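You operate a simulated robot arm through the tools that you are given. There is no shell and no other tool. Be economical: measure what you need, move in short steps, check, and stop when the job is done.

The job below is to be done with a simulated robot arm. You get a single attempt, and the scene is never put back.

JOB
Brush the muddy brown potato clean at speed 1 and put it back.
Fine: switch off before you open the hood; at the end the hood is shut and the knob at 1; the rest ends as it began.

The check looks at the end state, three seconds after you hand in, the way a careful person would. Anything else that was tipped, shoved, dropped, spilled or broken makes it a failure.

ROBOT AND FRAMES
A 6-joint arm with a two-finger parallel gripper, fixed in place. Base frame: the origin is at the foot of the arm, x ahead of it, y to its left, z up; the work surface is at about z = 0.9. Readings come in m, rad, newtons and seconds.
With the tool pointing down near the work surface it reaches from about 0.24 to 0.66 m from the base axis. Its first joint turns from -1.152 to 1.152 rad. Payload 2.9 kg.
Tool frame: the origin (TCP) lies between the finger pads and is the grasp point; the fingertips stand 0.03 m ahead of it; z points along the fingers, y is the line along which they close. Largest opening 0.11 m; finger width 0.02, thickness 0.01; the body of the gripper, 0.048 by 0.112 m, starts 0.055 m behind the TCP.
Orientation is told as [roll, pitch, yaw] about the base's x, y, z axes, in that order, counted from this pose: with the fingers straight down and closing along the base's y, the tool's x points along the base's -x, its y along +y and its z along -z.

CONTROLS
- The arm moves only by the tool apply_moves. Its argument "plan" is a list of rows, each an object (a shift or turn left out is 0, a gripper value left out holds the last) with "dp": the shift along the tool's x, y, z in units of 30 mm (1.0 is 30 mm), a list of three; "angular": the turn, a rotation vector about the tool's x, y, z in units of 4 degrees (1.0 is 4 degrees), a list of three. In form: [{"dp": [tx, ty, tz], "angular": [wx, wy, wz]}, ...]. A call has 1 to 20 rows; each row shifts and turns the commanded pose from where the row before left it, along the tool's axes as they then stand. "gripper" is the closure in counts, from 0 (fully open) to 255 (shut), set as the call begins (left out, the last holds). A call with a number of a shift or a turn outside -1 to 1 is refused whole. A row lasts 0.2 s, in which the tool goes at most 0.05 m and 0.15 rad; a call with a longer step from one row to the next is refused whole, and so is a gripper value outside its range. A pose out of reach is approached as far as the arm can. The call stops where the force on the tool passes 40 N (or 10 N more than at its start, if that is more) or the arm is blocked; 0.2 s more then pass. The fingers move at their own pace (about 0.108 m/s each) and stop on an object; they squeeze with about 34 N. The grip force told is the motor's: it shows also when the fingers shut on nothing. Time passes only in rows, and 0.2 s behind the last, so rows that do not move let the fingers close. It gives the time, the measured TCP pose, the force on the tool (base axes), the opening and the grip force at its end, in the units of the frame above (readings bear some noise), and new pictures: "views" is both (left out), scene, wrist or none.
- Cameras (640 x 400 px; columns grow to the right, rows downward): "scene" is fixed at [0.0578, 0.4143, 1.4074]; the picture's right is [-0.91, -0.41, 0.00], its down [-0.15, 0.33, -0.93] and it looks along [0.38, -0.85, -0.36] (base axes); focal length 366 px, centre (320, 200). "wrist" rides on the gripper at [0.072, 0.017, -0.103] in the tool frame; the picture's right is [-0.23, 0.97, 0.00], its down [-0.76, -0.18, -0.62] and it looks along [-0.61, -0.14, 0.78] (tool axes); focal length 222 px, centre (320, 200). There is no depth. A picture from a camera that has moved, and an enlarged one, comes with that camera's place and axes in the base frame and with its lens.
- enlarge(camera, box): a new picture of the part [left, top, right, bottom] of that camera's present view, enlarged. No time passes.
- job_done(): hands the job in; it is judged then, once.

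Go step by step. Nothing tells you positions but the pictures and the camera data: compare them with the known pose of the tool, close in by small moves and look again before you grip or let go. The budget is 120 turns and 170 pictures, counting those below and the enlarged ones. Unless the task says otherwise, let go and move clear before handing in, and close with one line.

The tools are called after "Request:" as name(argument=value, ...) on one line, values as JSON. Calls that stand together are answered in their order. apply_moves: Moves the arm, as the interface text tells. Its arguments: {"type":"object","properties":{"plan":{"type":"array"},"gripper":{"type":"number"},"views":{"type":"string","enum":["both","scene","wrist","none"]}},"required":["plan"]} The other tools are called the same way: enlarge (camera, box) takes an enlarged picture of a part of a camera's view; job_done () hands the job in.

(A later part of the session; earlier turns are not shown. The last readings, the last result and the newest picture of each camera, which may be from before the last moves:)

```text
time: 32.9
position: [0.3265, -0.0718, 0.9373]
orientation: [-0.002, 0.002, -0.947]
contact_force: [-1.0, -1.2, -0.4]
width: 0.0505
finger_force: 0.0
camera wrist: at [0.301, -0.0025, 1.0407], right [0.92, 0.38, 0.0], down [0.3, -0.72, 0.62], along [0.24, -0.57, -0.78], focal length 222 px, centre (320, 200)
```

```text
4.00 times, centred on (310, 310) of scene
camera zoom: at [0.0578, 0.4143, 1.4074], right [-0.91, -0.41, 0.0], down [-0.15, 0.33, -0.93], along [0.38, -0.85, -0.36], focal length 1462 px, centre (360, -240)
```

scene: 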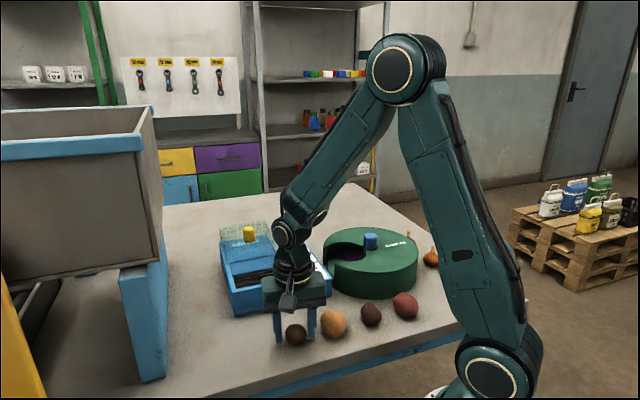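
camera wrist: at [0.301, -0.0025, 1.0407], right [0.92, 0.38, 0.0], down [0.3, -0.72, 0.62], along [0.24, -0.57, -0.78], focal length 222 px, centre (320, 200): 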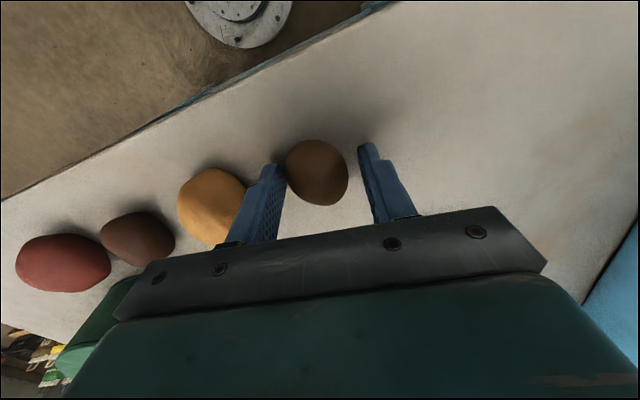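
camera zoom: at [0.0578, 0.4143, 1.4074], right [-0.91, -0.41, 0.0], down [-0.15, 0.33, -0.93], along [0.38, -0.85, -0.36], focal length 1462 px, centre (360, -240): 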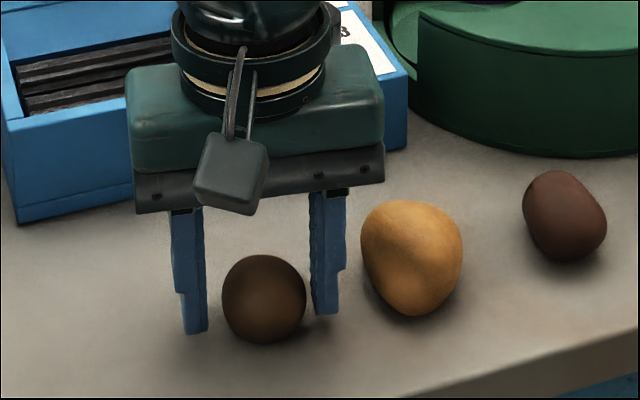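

The potato sits between the fingers, slightly nearer to one side. I'll shift 2.4 mm and grip.

Request:
apply_moves(plan=[{"dp": [0, -0.08, 0]}, {}], gripper=138, views="none")

Request:
apply_moves(plan=[{}, {}, {}], gripper=255, views="none")

Request:
apply_moves(plan=[{"dp": [0, 0, -0.5]}, {"dp": [0, 0, -1]}, {"dp": [0, 0, -1]}, {"dp": [0, 0, -1]}, {"dp": [0, 0, -1]}], views="both")

```text
time: 33.5
position: [0.3275, -0.073, 0.9373]
orientation: [-0.002, 0.0, -0.947]
contact_force: [-0.9, 0.3, 1.4]
width: 0.0505
finger_force: 0.0
```

```text
time: 34.3
position: [0.326, -0.0733, 0.9382]
orientation: [-0.002, 0.002, -0.948]
contact_force: [0.4, 0.3, 0.2]
width: 0.0378
finger_force: 34.3
```

```text
time: 35.5
position: [0.3252, -0.0737, 1.075]
orientation: [-0.002, 0.004, -0.947]
contact_force: [-0.6, 0.4, -1.2]
width: 0.0377
finger_force: 33.7
camera wrist: at [0.2981, -0.0046, 1.1779], right [0.92, 0.38, 0.0], down [0.3, -0.72, 0.62], along [0.24, -0.57, -0.78], focal length 222 px, centre (320, 200)
```

scene: 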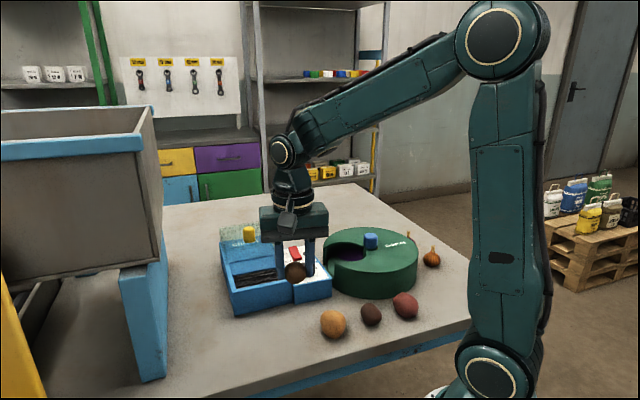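
wrist: 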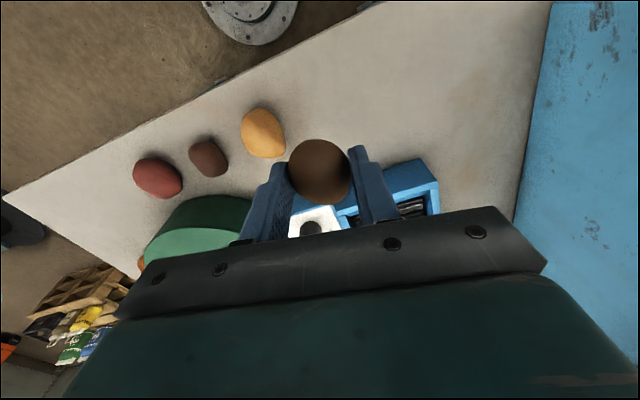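

I'm holding the potato (place-back pose (0.3265, -0.073, 0.938), yaw -0.947). I'm moving it over the roller pit at about (0.479, -0.174).

Request:
apply_moves(plan=[{"dp": [-0.95, 0.37, 0]}, {"dp": [-0.95, 0.37, 0]}, {"dp": [-0.95, 0.37, 0]}, {"dp": [-0.95, 0.37, 0]}, {"dp": [-0.95, 0.37, 0]}, {"dp": [-0.95, 0.37, 0]}, {"angular": [0, 0, -1]}, {"angular": [0, 0, -1]}, {}], views="both")

Request:
enlarge(camera="wrist", box=[220, 80, 420, 240])

Request:
enlarge(camera="scene", box=[200, 200, 350, 320])

```text
time: 37.5
position: [0.4814, -0.1729, 1.0697]
orientation: [-0.003, 0.002, -0.807]
contact_force: [0.2, -0.1, -1.6]
width: 0.038
finger_force: 34.0
camera wrist: at [0.4442, -0.1095, 1.1743], right [0.86, 0.51, 0.0], down [0.4, -0.67, 0.62], along [0.32, -0.54, -0.78], focal length 222 px, centre (320, 200)
```

scene: 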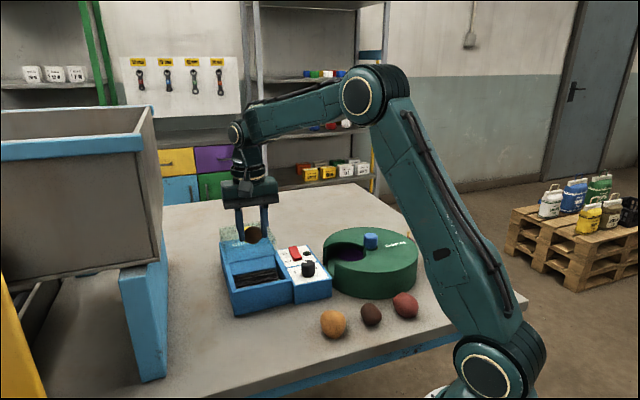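
wrist: 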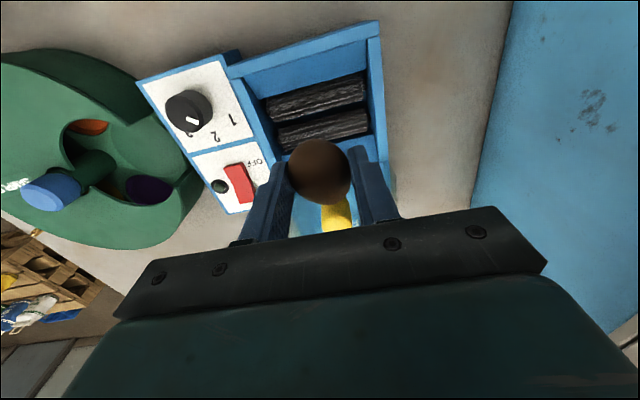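

```text
2.50 times, centred on (320, 160) of wrist
camera zoom: at [0.4442, -0.1095, 1.1743], right [0.86, 0.51, 0.0], down [0.4, -0.67, 0.62], along [0.32, -0.54, -0.78], focal length 555 px, centre (320, 300)
```

zoom: 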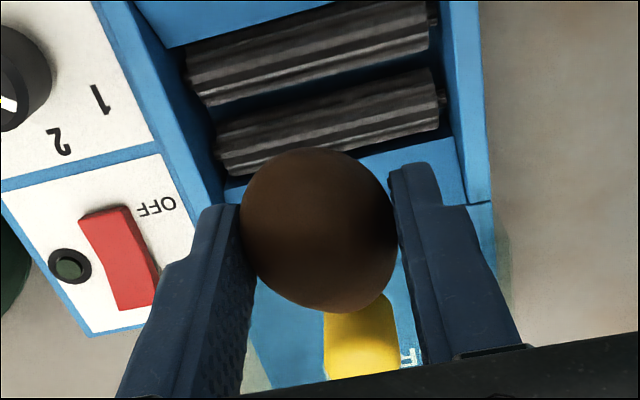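

```text
3.33 times, centred on (275, 260) of scene
camera zoom: at [0.0578, 0.4143, 1.4074], right [-0.91, -0.41, 0.0], down [-0.15, 0.33, -0.93], along [0.38, -0.85, -0.36], focal length 1218 px, centre (470, 0)
```

zoom: 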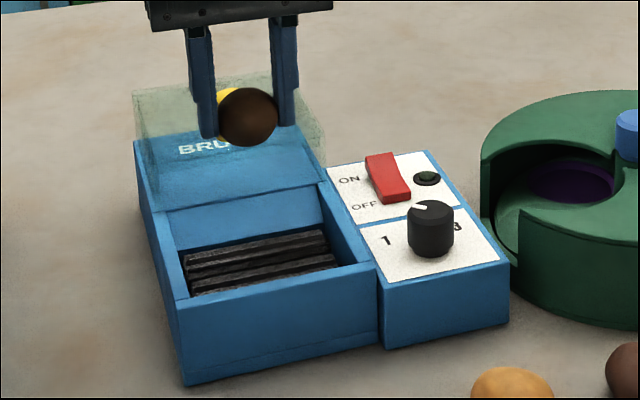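

The groove between the rollers is at about (0.484, -0.177), with roller tops near z 0.935. I'll shift a little and lower the potato.

Request:
apply_moves(plan=[{"dp": [-0.15, -0.03, 0]}, {"dp": [0, 0, 0.7]}, {"dp": [0, 0, 0.7]}, {"dp": [0, 0, 0.7]}, {"dp": [0, 0, 0.5]}, {}], views="both")

Request:
enlarge(camera="scene", box=[200, 200, 350, 320])

Request:
enlarge(camera="wrist", box=[220, 80, 420, 240])

```text
time: 38.9
position: [0.4839, -0.1772, 0.9934]
orientation: [-0.001, 0.004, -0.806]
contact_force: [0.2, -1.0, 0.5]
width: 0.0377
finger_force: 33.7
camera wrist: at [0.4465, -0.113, 1.0967], right [0.86, 0.51, 0.0], down [0.4, -0.67, 0.62], along [0.32, -0.54, -0.78], focal length 222 px, centre (320, 200)
```

scene: 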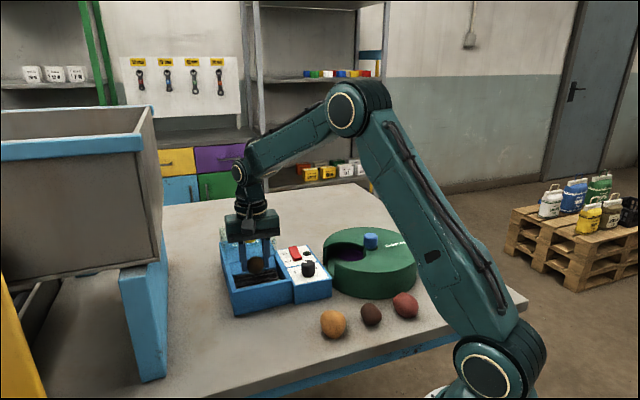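
wrist: 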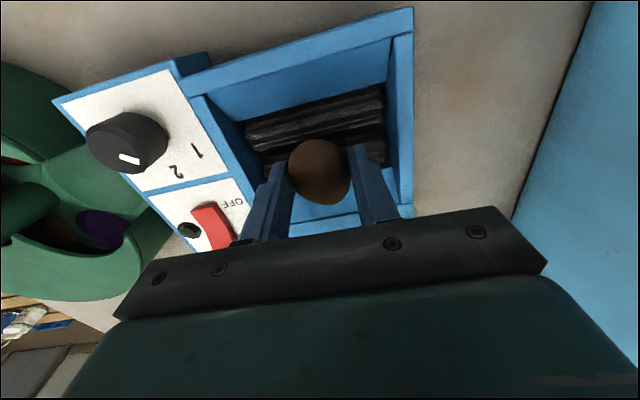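

```text
3.33 times, centred on (275, 260) of scene
camera zoom: at [0.0578, 0.4143, 1.4074], right [-0.91, -0.41, 0.0], down [-0.15, 0.33, -0.93], along [0.38, -0.85, -0.36], focal length 1218 px, centre (470, 0)
```

zoom: 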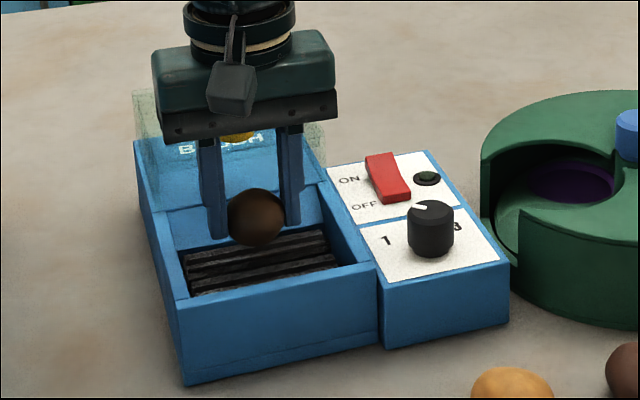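

```text
2.50 times, centred on (320, 160) of wrist
camera zoom: at [0.4465, -0.113, 1.0967], right [0.86, 0.51, 0.0], down [0.4, -0.67, 0.62], along [0.32, -0.54, -0.78], focal length 555 px, centre (320, 300)
```

zoom: 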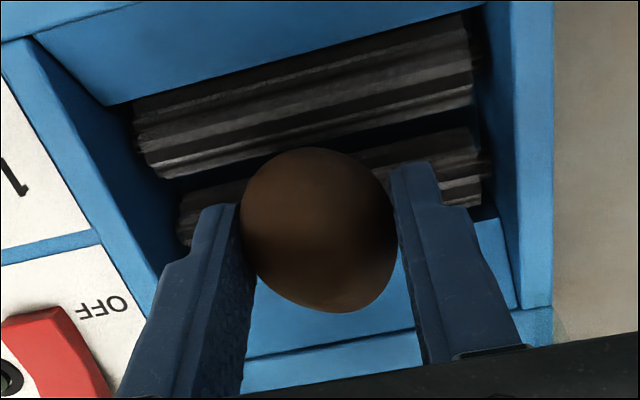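

Request:
apply_moves(plan=[{"dp": [0, 0, 0.3]}, {"dp": [0, 0, 0.2]}, {}], views="scene")

Request:
enlarge(camera="scene", box=[215, 220, 315, 300])

```text
time: 39.7
position: [0.485, -0.1781, 0.9812]
orientation: [0.001, -0.002, -0.809]
contact_force: [-1.8, -0.9, 14.4]
width: 0.0375
finger_force: 34.1
```

scene: 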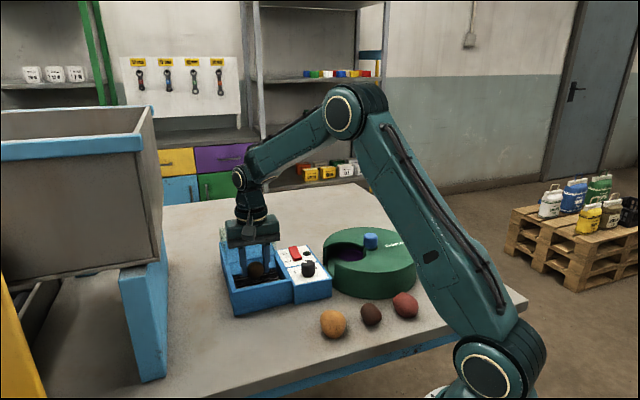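

```text
5.00 times, centred on (265, 260) of scene
camera zoom: at [0.0576, 0.4143, 1.4074], right [-0.91, -0.41, 0.0], down [-0.15, 0.33, -0.93], along [0.38, -0.85, -0.36], focal length 1827 px, centre (595, -100)
```

zoom: 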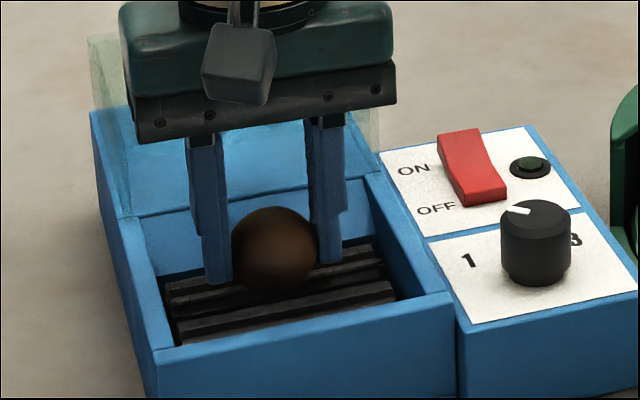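

The potato has touched the rollers (14 N). I'll release gently and look.

Request:
apply_moves(plan=[{"dp": [0, 0, -0.06]}, {}, {}], gripper=130, views="none")

Request:
apply_moves(plan=[{"dp": [0, 0, -1]}, {"dp": [0, 0, -1]}, {"dp": [0, 0, -1]}, {"dp": [0, 0, -0.5]}], views="both")

Request:
enlarge(camera="scene", box=[205, 210, 315, 310])

Request:
enlarge(camera="wrist", box=[220, 80, 420, 240])

```text
time: 40.5
position: [0.4836, -0.1779, 0.9798]
orientation: [-0.002, 0.004, -0.809]
contact_force: [0.2, -0.4, -0.2]
width: 0.054
finger_force: 0.3
```

```text
time: 41.5
position: [0.4836, -0.176, 1.0879]
orientation: [-0.002, 0.003, -0.809]
contact_force: [0.1, 0.7, 0.2]
width: 0.0536
finger_force: 0.1
camera wrist: at [0.4469, -0.1133, 1.1897], right [0.86, 0.51, 0.0], down [0.4, -0.67, 0.62], along [0.31, -0.54, -0.78], focal length 222 px, centre (320, 200)
```

scene: 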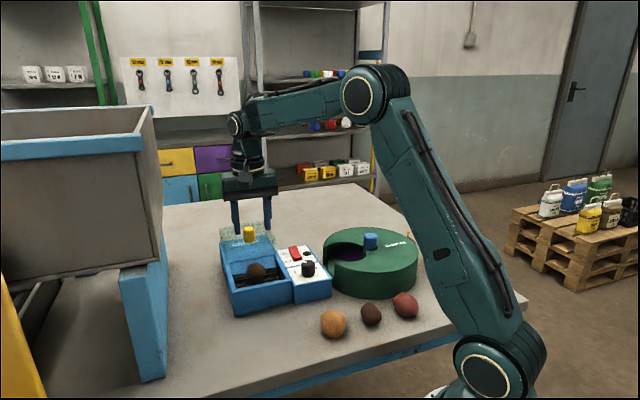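
wrist: 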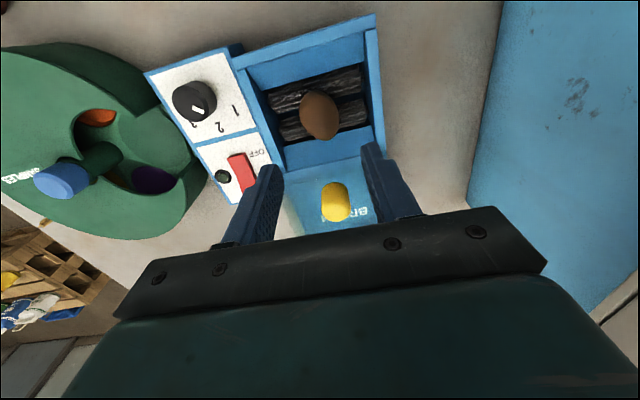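

```text
4.00 times, centred on (260, 260) of scene
camera zoom: at [0.0578, 0.4143, 1.4074], right [-0.91, -0.41, 0.0], down [-0.15, 0.33, -0.93], along [0.38, -0.85, -0.36], focal length 1462 px, centre (560, -40)
```

zoom: 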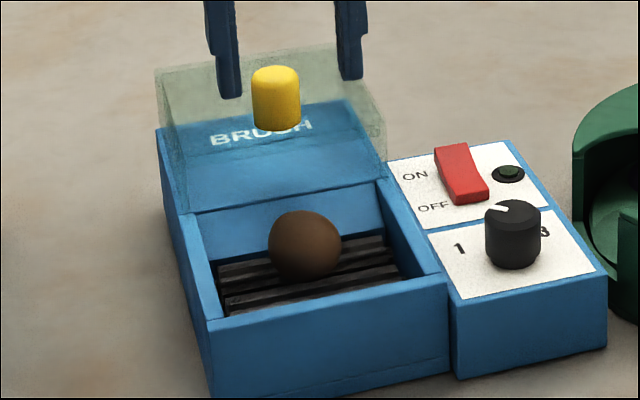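

```text
2.50 times, centred on (320, 160) of wrist
camera zoom: at [0.4469, -0.1133, 1.1897], right [0.86, 0.51, 0.0], down [0.4, -0.67, 0.62], along [0.31, -0.54, -0.78], focal length 555 px, centre (320, 300)
```

zoom: 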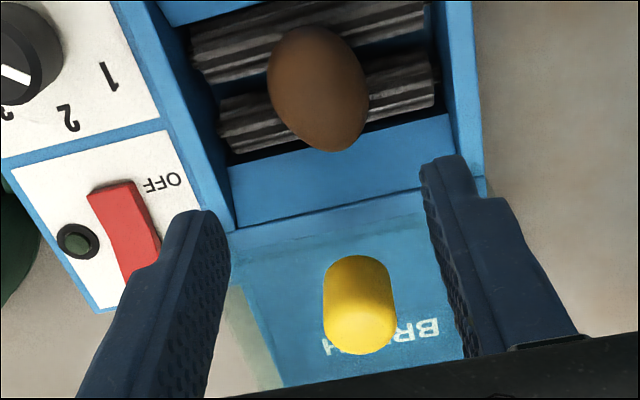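

The potato rests between the rollers. Next I'll go over the yellow hood handle at about (0.523, -0.2195) to slide the hood shut.

Request:
apply_moves(plan=[{"dp": [-0.65, -0.02, 0]}, {"dp": [-0.65, -0.02, 0]}, {"dp": [-0.65, -0.02, 0]}, {}], views="both")

Request:
enlarge(camera="wrist", box=[220, 80, 420, 240])

Request:
enlarge(camera="scene", box=[205, 190, 315, 290])

```text
time: 42.5
position: [0.5224, -0.2215, 1.0855]
orientation: [-0.003, 0.004, -0.808]
contact_force: [0.4, 0.2, 0.6]
width: 0.0539
finger_force: 0.1
camera wrist: at [0.4858, -0.1563, 1.1889], right [0.86, 0.51, 0.0], down [0.4, -0.67, 0.62], along [0.32, -0.54, -0.78], focal length 222 px, centre (320, 200)
```

scene: 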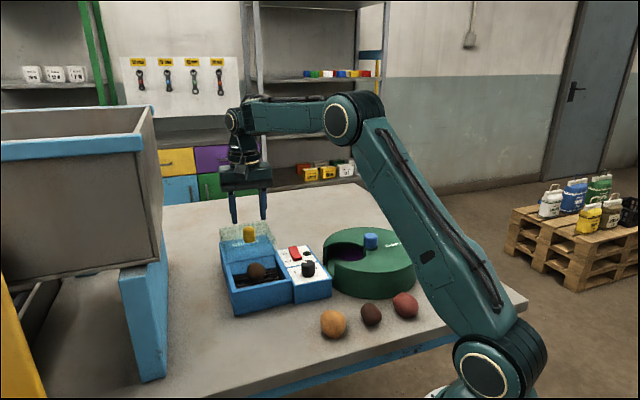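
wrist: 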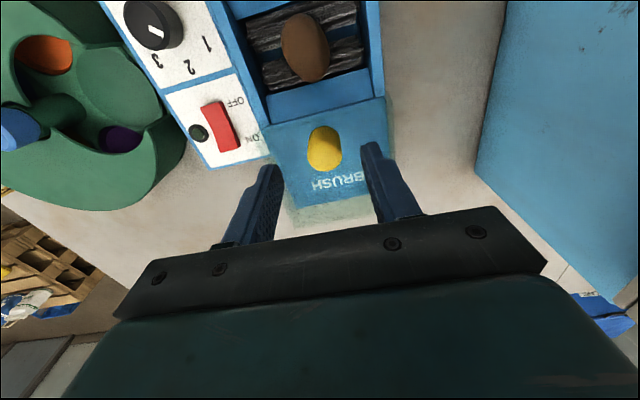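

```text
2.50 times, centred on (320, 160) of wrist
camera zoom: at [0.4858, -0.1563, 1.1889], right [0.86, 0.51, 0.0], down [0.4, -0.67, 0.62], along [0.32, -0.54, -0.78], focal length 555 px, centre (320, 300)
```

zoom: 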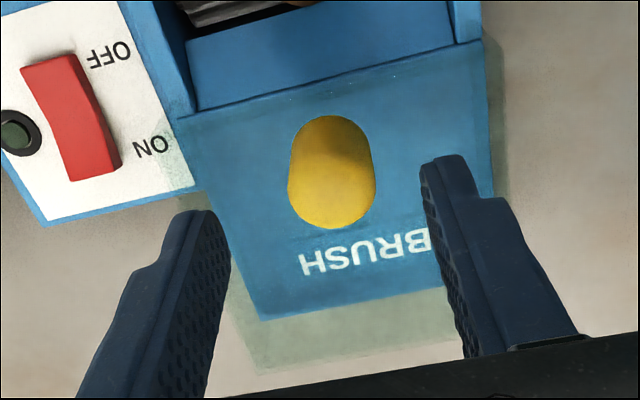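

```text
4.00 times, centred on (260, 240) of scene
camera zoom: at [0.0578, 0.4143, 1.4074], right [-0.91, -0.41, 0.0], down [-0.15, 0.33, -0.93], along [0.38, -0.85, -0.36], focal length 1462 px, centre (560, 40)
```

zoom: 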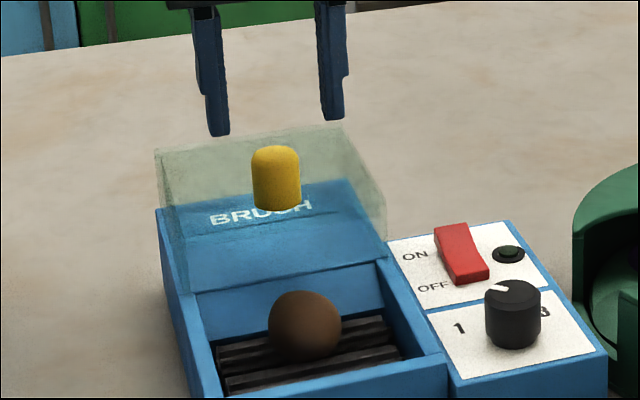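

Request:
apply_moves(plan=[{"dp": [-0.19, 0.08, 0]}, {"dp": [0, 0, 0.5]}, {"dp": [0, 0, 0.5]}, {"dp": [0, 0, 0.3]}, {}], views="both")

Request:
enlarge(camera="wrist", box=[220, 80, 420, 240])

Request:
enlarge(camera="scene", box=[205, 190, 315, 290])

```text
time: 43.7
position: [0.5276, -0.2223, 1.0474]
orientation: [-0.001, 0.003, -0.808]
contact_force: [-0.2, -0.2, -0.5]
width: 0.0539
finger_force: 0.1
camera wrist: at [0.4911, -0.1589, 1.1508], right [0.86, 0.51, 0.0], down [0.4, -0.67, 0.62], along [0.32, -0.54, -0.78], focal length 222 px, centre (320, 200)
```

scene: 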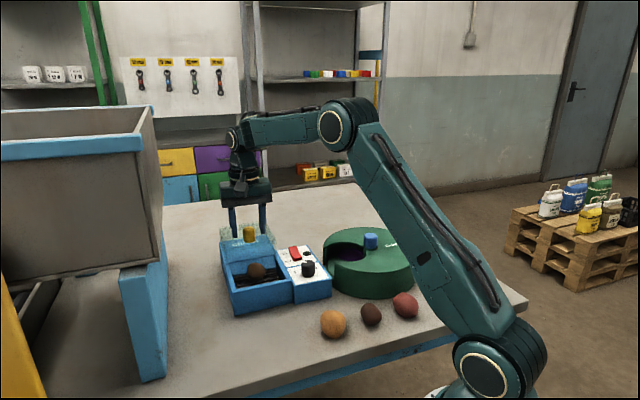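
wrist: 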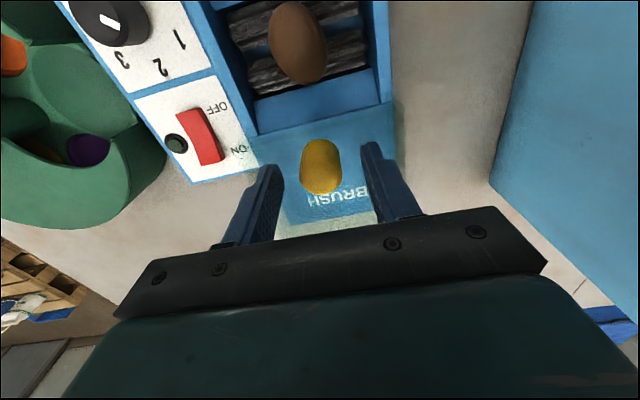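

```text
2.50 times, centred on (320, 160) of wrist
camera zoom: at [0.4911, -0.1589, 1.1508], right [0.86, 0.51, 0.0], down [0.4, -0.67, 0.62], along [0.32, -0.54, -0.78], focal length 555 px, centre (320, 300)
```

zoom: 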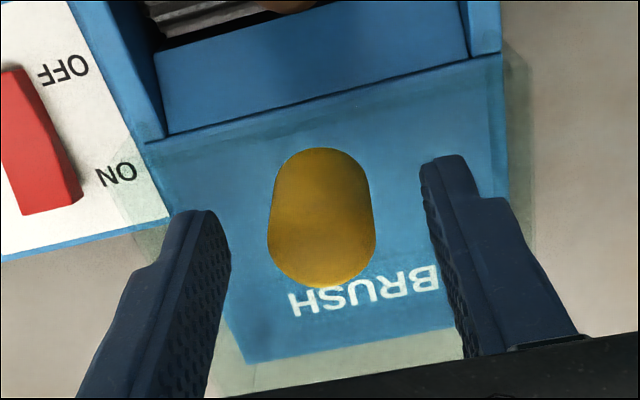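

```text
4.00 times, centred on (260, 240) of scene
camera zoom: at [0.0578, 0.4143, 1.4074], right [-0.91, -0.41, 0.0], down [-0.15, 0.33, -0.93], along [0.38, -0.85, -0.36], focal length 1462 px, centre (560, 40)
```

zoom: 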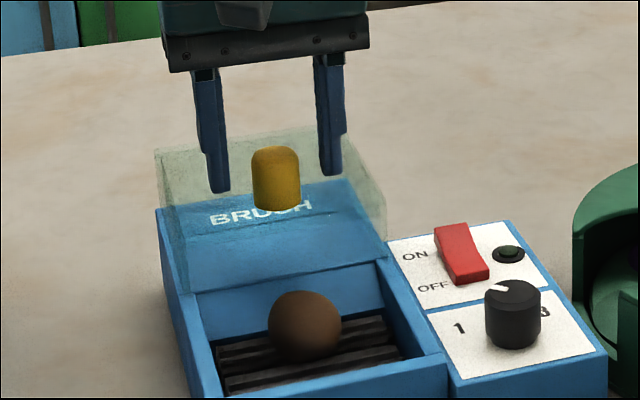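

Request:
apply_moves(plan=[{"dp": [0, 0, 0.1]}, {}], views="none")

Request:
apply_moves(plan=[{}, {}, {}], gripper=255, views="none")

Request:
apply_moves(plan=[{"dp": [0.3, 0, 0]}, {"dp": [0.3, 0, 0]}, {}], views="both")

Request:
enlarge(camera="scene", box=[205, 190, 315, 290])

```text
time: 44.3
position: [0.527, -0.2233, 1.045]
orientation: [-0.002, 0.005, -0.808]
contact_force: [-0.4, 0.5, 0.6]
width: 0.054
finger_force: 0.0
```

```text
time: 45.1
position: [0.5276, -0.2239, 1.0444]
orientation: [-0.001, 0.005, -0.807]
contact_force: [-1.4, -1.2, -0.8]
width: 0.0272
finger_force: 45.8
```

```text
time: 45.9
position: [0.5137, -0.2109, 1.0438]
orientation: [-0.003, 0.0, -0.808]
contact_force: [-6.5, -5.4, 1.9]
width: 0.0271
finger_force: 44.7
camera wrist: at [0.4789, -0.1469, 1.1479], right [0.86, 0.51, 0.0], down [0.4, -0.67, 0.62], along [0.31, -0.54, -0.78], focal length 222 px, centre (320, 200)
```

scene: 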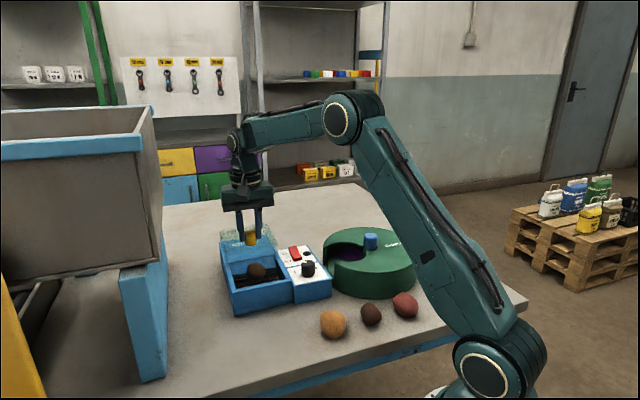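
wrist: 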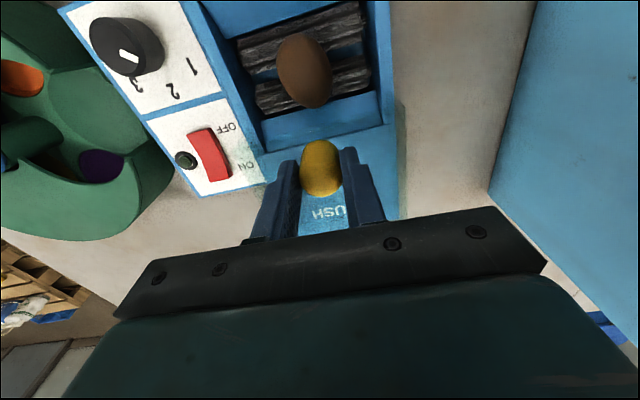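

```text
4.00 times, centred on (260, 240) of scene
camera zoom: at [0.0576, 0.4141, 1.4075], right [-0.91, -0.41, 0.0], down [-0.15, 0.33, -0.93], along [0.38, -0.85, -0.36], focal length 1462 px, centre (560, 40)
```

zoom: 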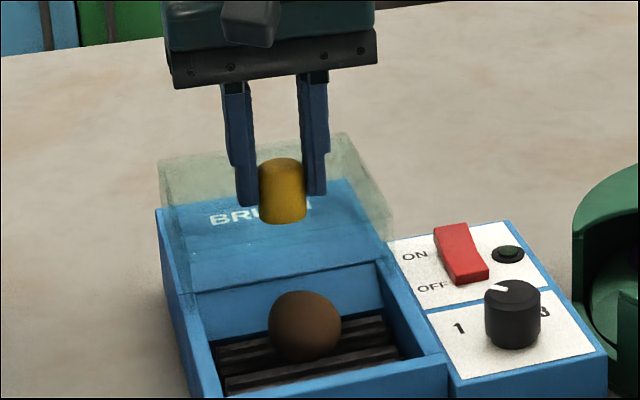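

The hood slides freely forward with the handle. I'll keep sliding until it stops.

Request:
apply_moves(plan=[{"dp": [0.4, 0, 0]}, {"dp": [0.4, 0, 0]}, {"dp": [0.4, 0, 0]}, {"dp": [0.4, 0, 0]}, {"dp": [0.4, 0, 0]}, {"dp": [0.3, 0, 0]}, {"dp": [0.3, 0, 0]}, {"dp": [0.3, 0, 0]}], views="both")

Request:
enlarge(camera="scene", box=[205, 210, 335, 320])

```text
time: 47.7
position: [0.4537, -0.1494, 1.0452]
orientation: [-0.001, 0.001, -0.814]
contact_force: [-23.3, -22.8, 18.8]
width: 0.0273
finger_force: 44.9
camera wrist: at [0.4177, -0.085, 1.1478], right [0.86, 0.5, 0.0], down [0.4, -0.68, 0.62], along [0.31, -0.54, -0.78], focal length 222 px, centre (320, 200)
```

scene: 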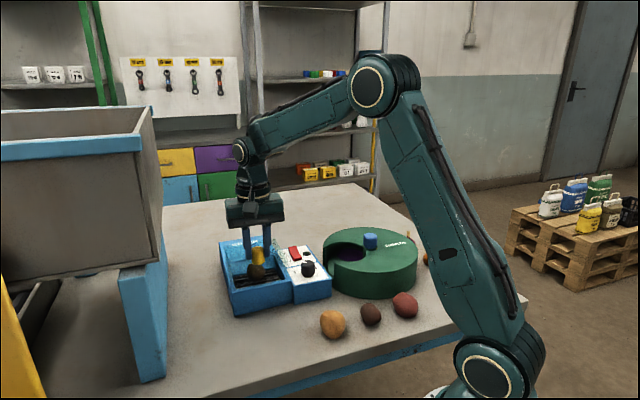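
wrist: 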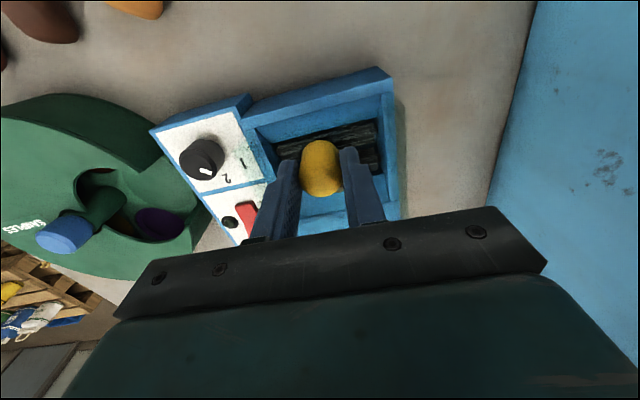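

```text
3.64 times, centred on (270, 265) of scene
camera zoom: at [0.0569, 0.4137, 1.4077], right [-0.91, -0.41, 0.0], down [-0.15, 0.33, -0.93], along [0.38, -0.85, -0.36], focal length 1329 px, centre (502, -36)
```

zoom: 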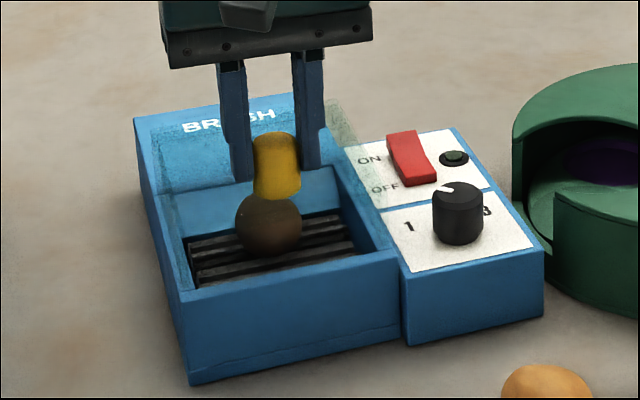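

Request:
enlarge(camera="wrist", box=[200, 50, 420, 240])

Request:
enlarge(camera="scene", box=[215, 235, 305, 315])

```text
2.11 times, centred on (310, 145) of wrist
camera zoom: at [0.4177, -0.085, 1.1478], right [0.86, 0.5, 0.0], down [0.4, -0.68, 0.62], along [0.31, -0.54, -0.78], focal length 468 px, centre (341, 316)
```

zoom: 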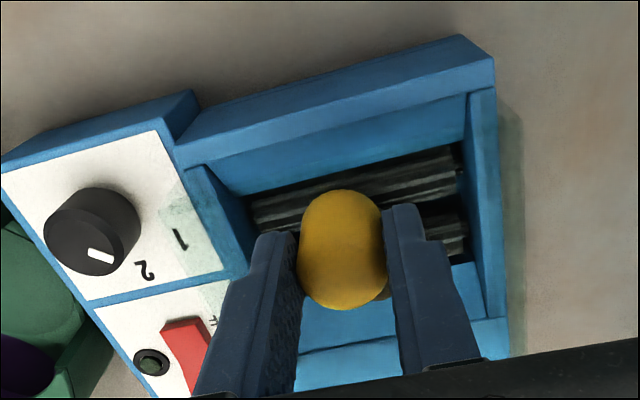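

```text
5.00 times, centred on (260, 275) of scene
camera zoom: at [0.0569, 0.4137, 1.4077], right [-0.91, -0.41, 0.0], down [-0.15, 0.33, -0.93], along [0.38, -0.85, -0.36], focal length 1827 px, centre (620, -175)
```

zoom: 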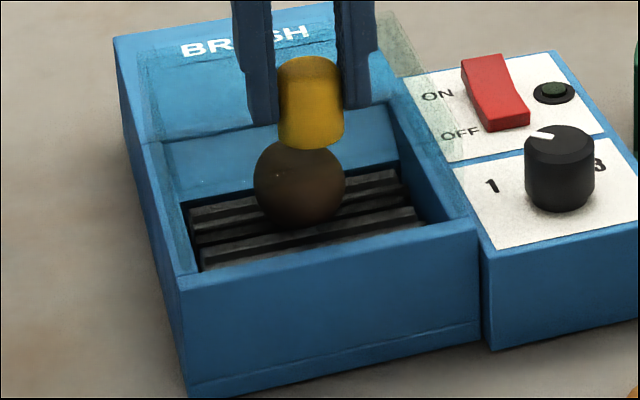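

The hood has come up against its stop at the front. I'll release, lift and check both that and the panel.

Request:
apply_moves(plan=[{}, {}, {"dp": [0, 0, -1]}, {"dp": [0, 0, -1]}, {"dp": [1, 0, -0.5]}], gripper=130, views="both")

Request:
enlarge(camera="scene", box=[205, 210, 335, 320])

Request:
enlarge(camera="wrist", box=[200, 50, 420, 240])

```text
time: 48.9
position: [0.4362, -0.1263, 1.119]
orientation: [-0.002, 0.004, -0.808]
contact_force: [0.6, 1.0, -0.5]
width: 0.0539
finger_force: 0.0
camera wrist: at [0.3993, -0.0618, 1.2232], right [0.86, 0.51, 0.0], down [0.4, -0.67, 0.62], along [0.31, -0.54, -0.78], focal length 222 px, centre (320, 200)
```

scene: 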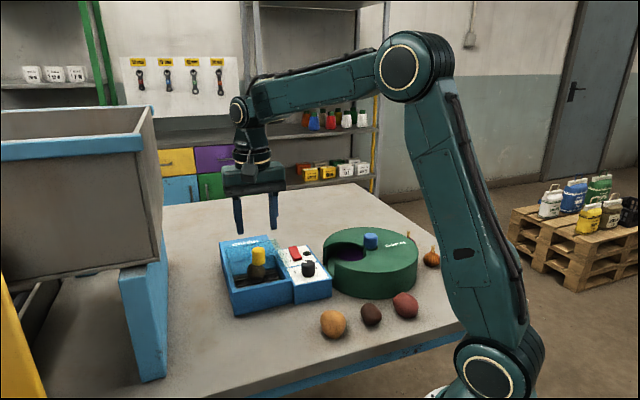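
wrist: 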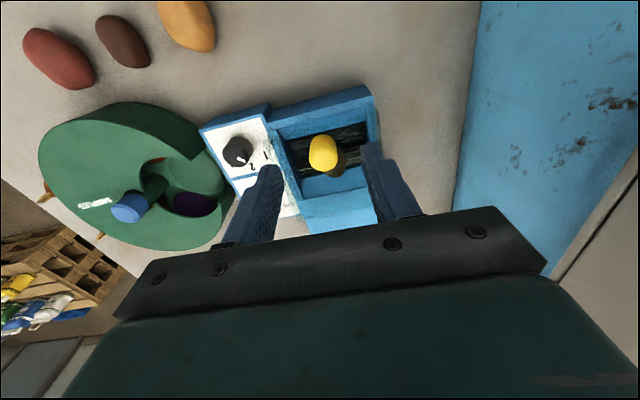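

```text
3.64 times, centred on (270, 265) of scene
camera zoom: at [0.0579, 0.4143, 1.4074], right [-0.91, -0.41, 0.0], down [-0.15, 0.33, -0.93], along [0.38, -0.85, -0.36], focal length 1329 px, centre (502, -36)
```

zoom: 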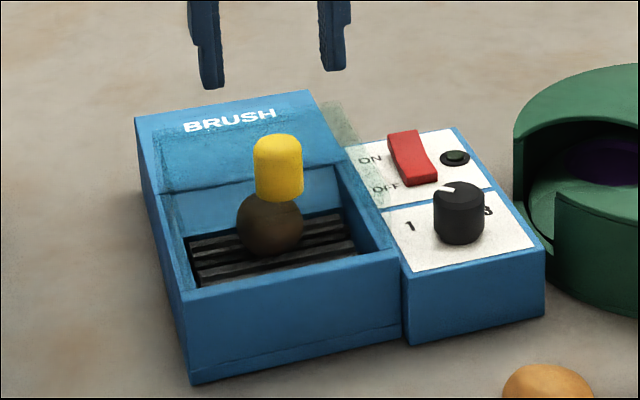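

```text
2.11 times, centred on (310, 145) of wrist
camera zoom: at [0.3993, -0.0618, 1.2232], right [0.86, 0.51, 0.0], down [0.4, -0.67, 0.62], along [0.31, -0.54, -0.78], focal length 468 px, centre (341, 316)
```

zoom: 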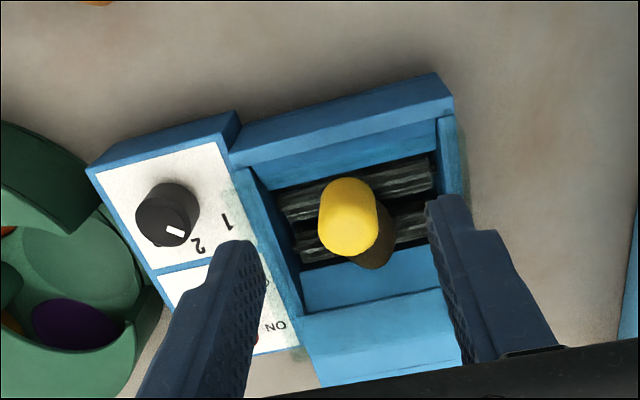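

The hood is over the pit. The rocker runs from about (0.422, -0.267) at OFF to (0.457, -0.311) at ON, so I'll close the fingers and go above the ON half.

Request:
apply_moves(plan=[{"dp": [-0.93, -0.75, 0]}, {"dp": [-0.93, -0.75, 0]}, {"dp": [-0.93, -0.75, 0]}, {"dp": [-0.93, -0.75, 0]}, {"dp": [-0.94, -0.75, 0]}, {"dp": [0, 0, 0.9]}, {"dp": [0, 0, 0.9]}, {}], gripper=255, views="both")

Request:
enlarge(camera="wrist", box=[220, 100, 420, 240])

Request:
enlarge(camera="scene", box=[255, 210, 345, 290])

```text
time: 50.7
position: [0.4511, -0.305, 1.0646]
orientation: [-0.001, 0.003, -0.806]
contact_force: [-0.6, 0.5, -0.3]
width: 0.0002
finger_force: 34.0
camera wrist: at [0.4151, -0.2409, 1.167], right [0.86, 0.51, 0.0], down [0.4, -0.67, 0.62], along [0.32, -0.54, -0.78], focal length 222 px, centre (320, 200)
```

scene: 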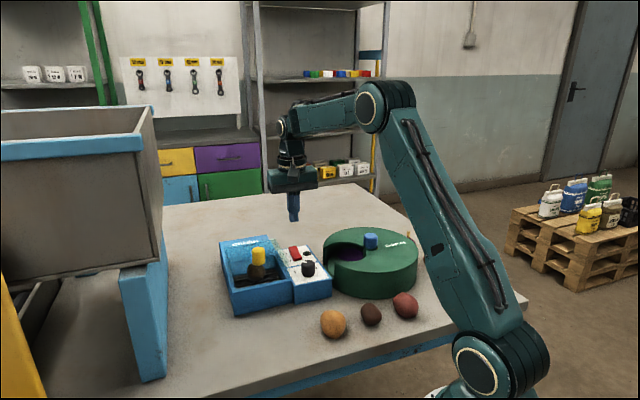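
wrist: 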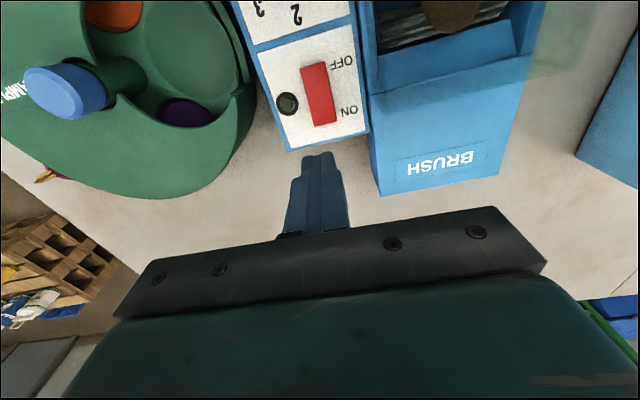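

```text
2.86 times, centred on (320, 170) of wrist
camera zoom: at [0.4151, -0.2409, 1.167], right [0.86, 0.51, 0.0], down [0.4, -0.67, 0.62], along [0.32, -0.54, -0.78], focal length 635 px, centre (320, 286)
```

zoom: 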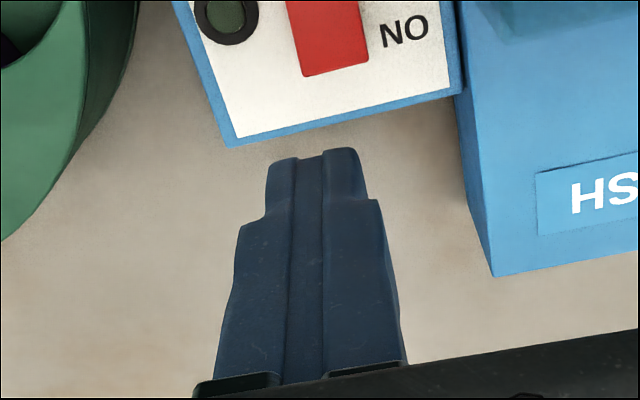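

```text
5.00 times, centred on (300, 250) of scene
camera zoom: at [0.0578, 0.4143, 1.4074], right [-0.91, -0.41, 0.0], down [-0.15, 0.33, -0.93], along [0.38, -0.85, -0.36], focal length 1827 px, centre (420, -50)
```

zoom: 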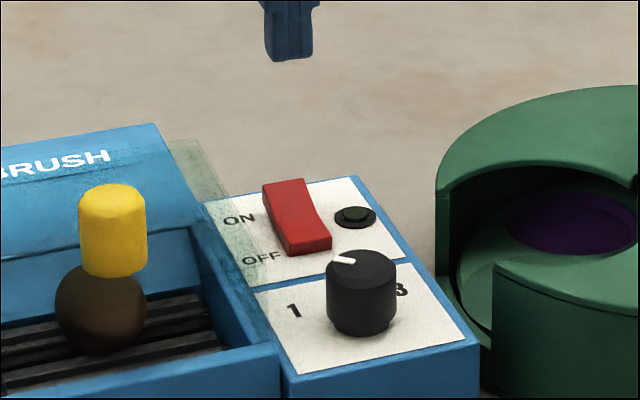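

Request:
apply_moves(plan=[{"dp": [0.12, 0.21, 0]}, {"dp": [0, 0, 0.7]}, {"dp": [0, 0, 0.7]}, {"dp": [0, 0, 0.5]}, {}], views="both")

Request:
enlarge(camera="wrist", box=[220, 80, 420, 220])

Request:
enlarge(camera="scene", box=[255, 210, 345, 290])

```text
time: 51.9
position: [0.4515, -0.2986, 1.0081]
orientation: [0.0, 0.0, -0.808]
contact_force: [0.2, 0.1, -0.2]
width: 0.0003
finger_force: 34.2
camera wrist: at [0.4154, -0.2331, 1.111], right [0.86, 0.51, 0.0], down [0.4, -0.67, 0.62], along [0.32, -0.54, -0.78], focal length 222 px, centre (320, 200)
```

scene: 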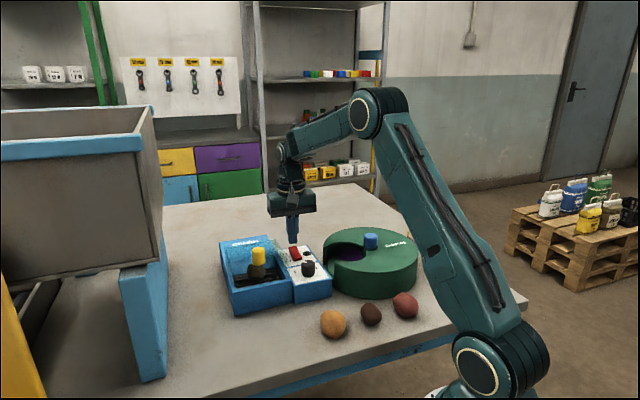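
wrist: 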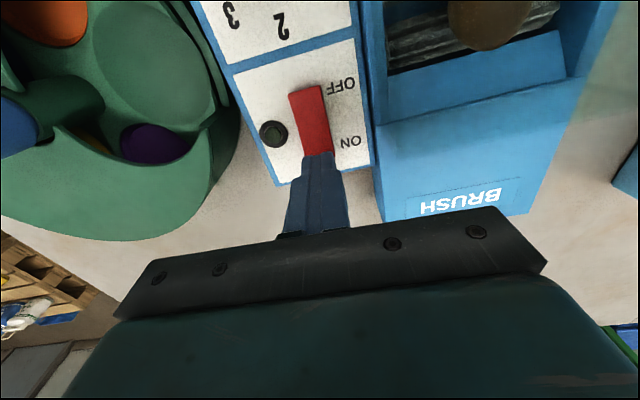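

```text
2.86 times, centred on (320, 150) of wrist
camera zoom: at [0.4154, -0.2331, 1.111], right [0.86, 0.51, 0.0], down [0.4, -0.67, 0.62], along [0.32, -0.54, -0.78], focal length 635 px, centre (320, 343)
```

zoom: 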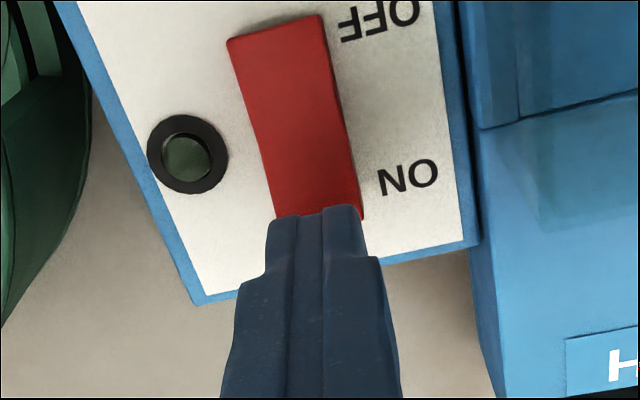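

```text
5.00 times, centred on (300, 250) of scene
camera zoom: at [0.0578, 0.4143, 1.4074], right [-0.91, -0.41, 0.0], down [-0.15, 0.33, -0.93], along [0.38, -0.85, -0.36], focal length 1827 px, centre (420, -50)
```

zoom: 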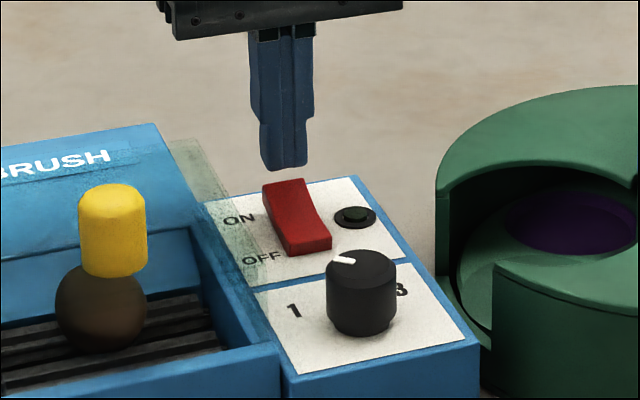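

Request:
apply_moves(plan=[{"dp": [0, 0, 0.2]}, {"dp": [0, 0, 0.2]}, {"dp": [0, 0, 0.15]}, {"dp": [0, 0, 0.15]}, {"dp": [0, 0, 0.15]}, {"dp": [0, 0, 0.15]}], views="both")

Request:
enlarge(camera="scene", box=[255, 210, 345, 290])

```text
time: 53.1
position: [0.4523, -0.2987, 0.9894]
orientation: [0.002, -0.004, -0.805]
contact_force: [-1.2, 0.1, 4.9]
width: 0.0
finger_force: 34.5
stopped in row 5: the force on the tool passed its limit (the readings are from after the stop); the commanded pose is now the measured one
camera wrist: at [0.4155, -0.2332, 1.0917], right [0.86, 0.51, 0.0], down [0.4, -0.67, 0.63], along [0.32, -0.54, -0.78], focal length 222 px, centre (320, 200)
```

scene: 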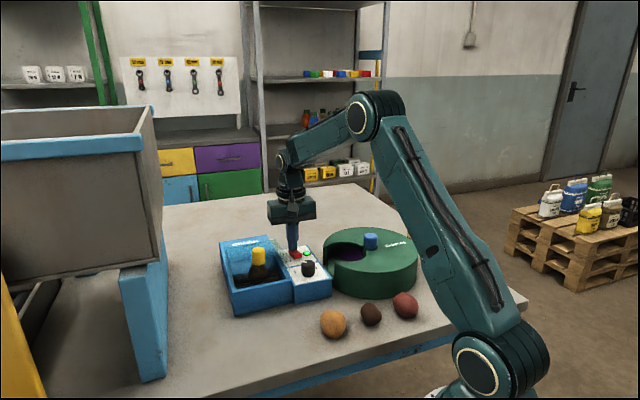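
wrist: 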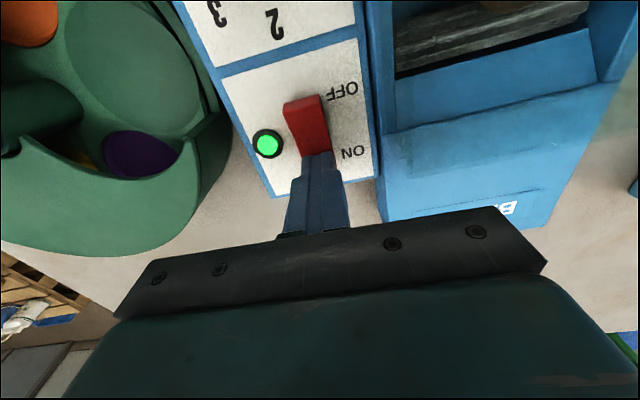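

```text
5.00 times, centred on (300, 250) of scene
camera zoom: at [0.0577, 0.4143, 1.4074], right [-0.91, -0.41, 0.0], down [-0.15, 0.33, -0.93], along [0.38, -0.85, -0.36], focal length 1827 px, centre (420, -50)
```

zoom: 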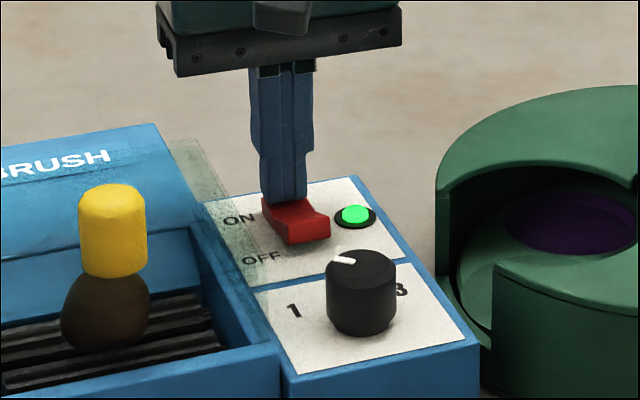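

The switch is on and the lamp is green. I'll lift off, move over the OFF half while it brushes, and watch the potato.

Request:
apply_moves(plan=[{"dp": [0, 0, -0.7]}, {"dp": [0.5, 0, 0]}, {"dp": [0.5, 0, 0]}, {}, {}, {}, {}, {}, {}, {}], views="both")

Request:
enlarge(camera="scene", box=[205, 210, 345, 320])

Request:
enlarge(camera="wrist", box=[220, 80, 420, 220])

```text
time: 55.3
position: [0.4303, -0.2767, 1.0106]
orientation: [0.001, -0.003, -0.805]
contact_force: [-0.1, 0.1, 0.3]
width: 0.0001
finger_force: 33.9
camera wrist: at [0.3939, -0.211, 1.1128], right [0.86, 0.51, 0.0], down [0.4, -0.67, 0.63], along [0.32, -0.54, -0.78], focal length 222 px, centre (320, 200)
```

scene: 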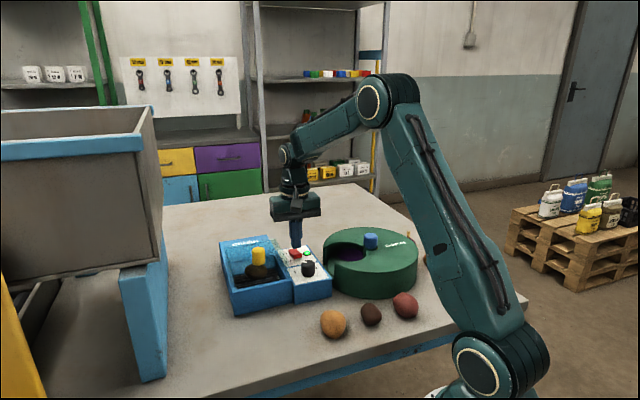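
wrist: 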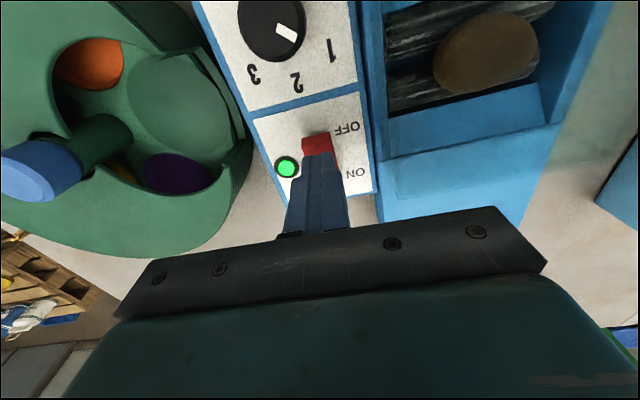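

```text
3.64 times, centred on (275, 265) of scene
camera zoom: at [0.0578, 0.4143, 1.4074], right [-0.91, -0.41, 0.0], down [-0.15, 0.33, -0.93], along [0.38, -0.85, -0.36], focal length 1329 px, centre (484, -36)
```

zoom: 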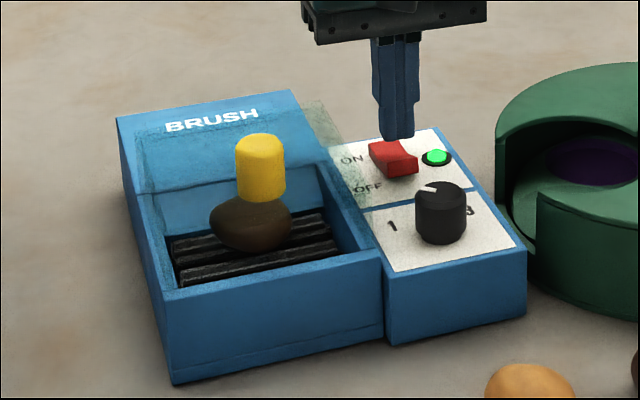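

```text
2.86 times, centred on (320, 150) of wrist
camera zoom: at [0.3939, -0.211, 1.1128], right [0.86, 0.51, 0.0], down [0.4, -0.67, 0.63], along [0.32, -0.54, -0.78], focal length 635 px, centre (320, 343)
```

zoom: 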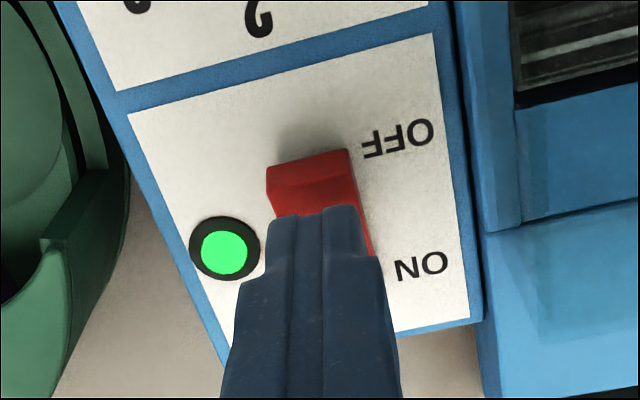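

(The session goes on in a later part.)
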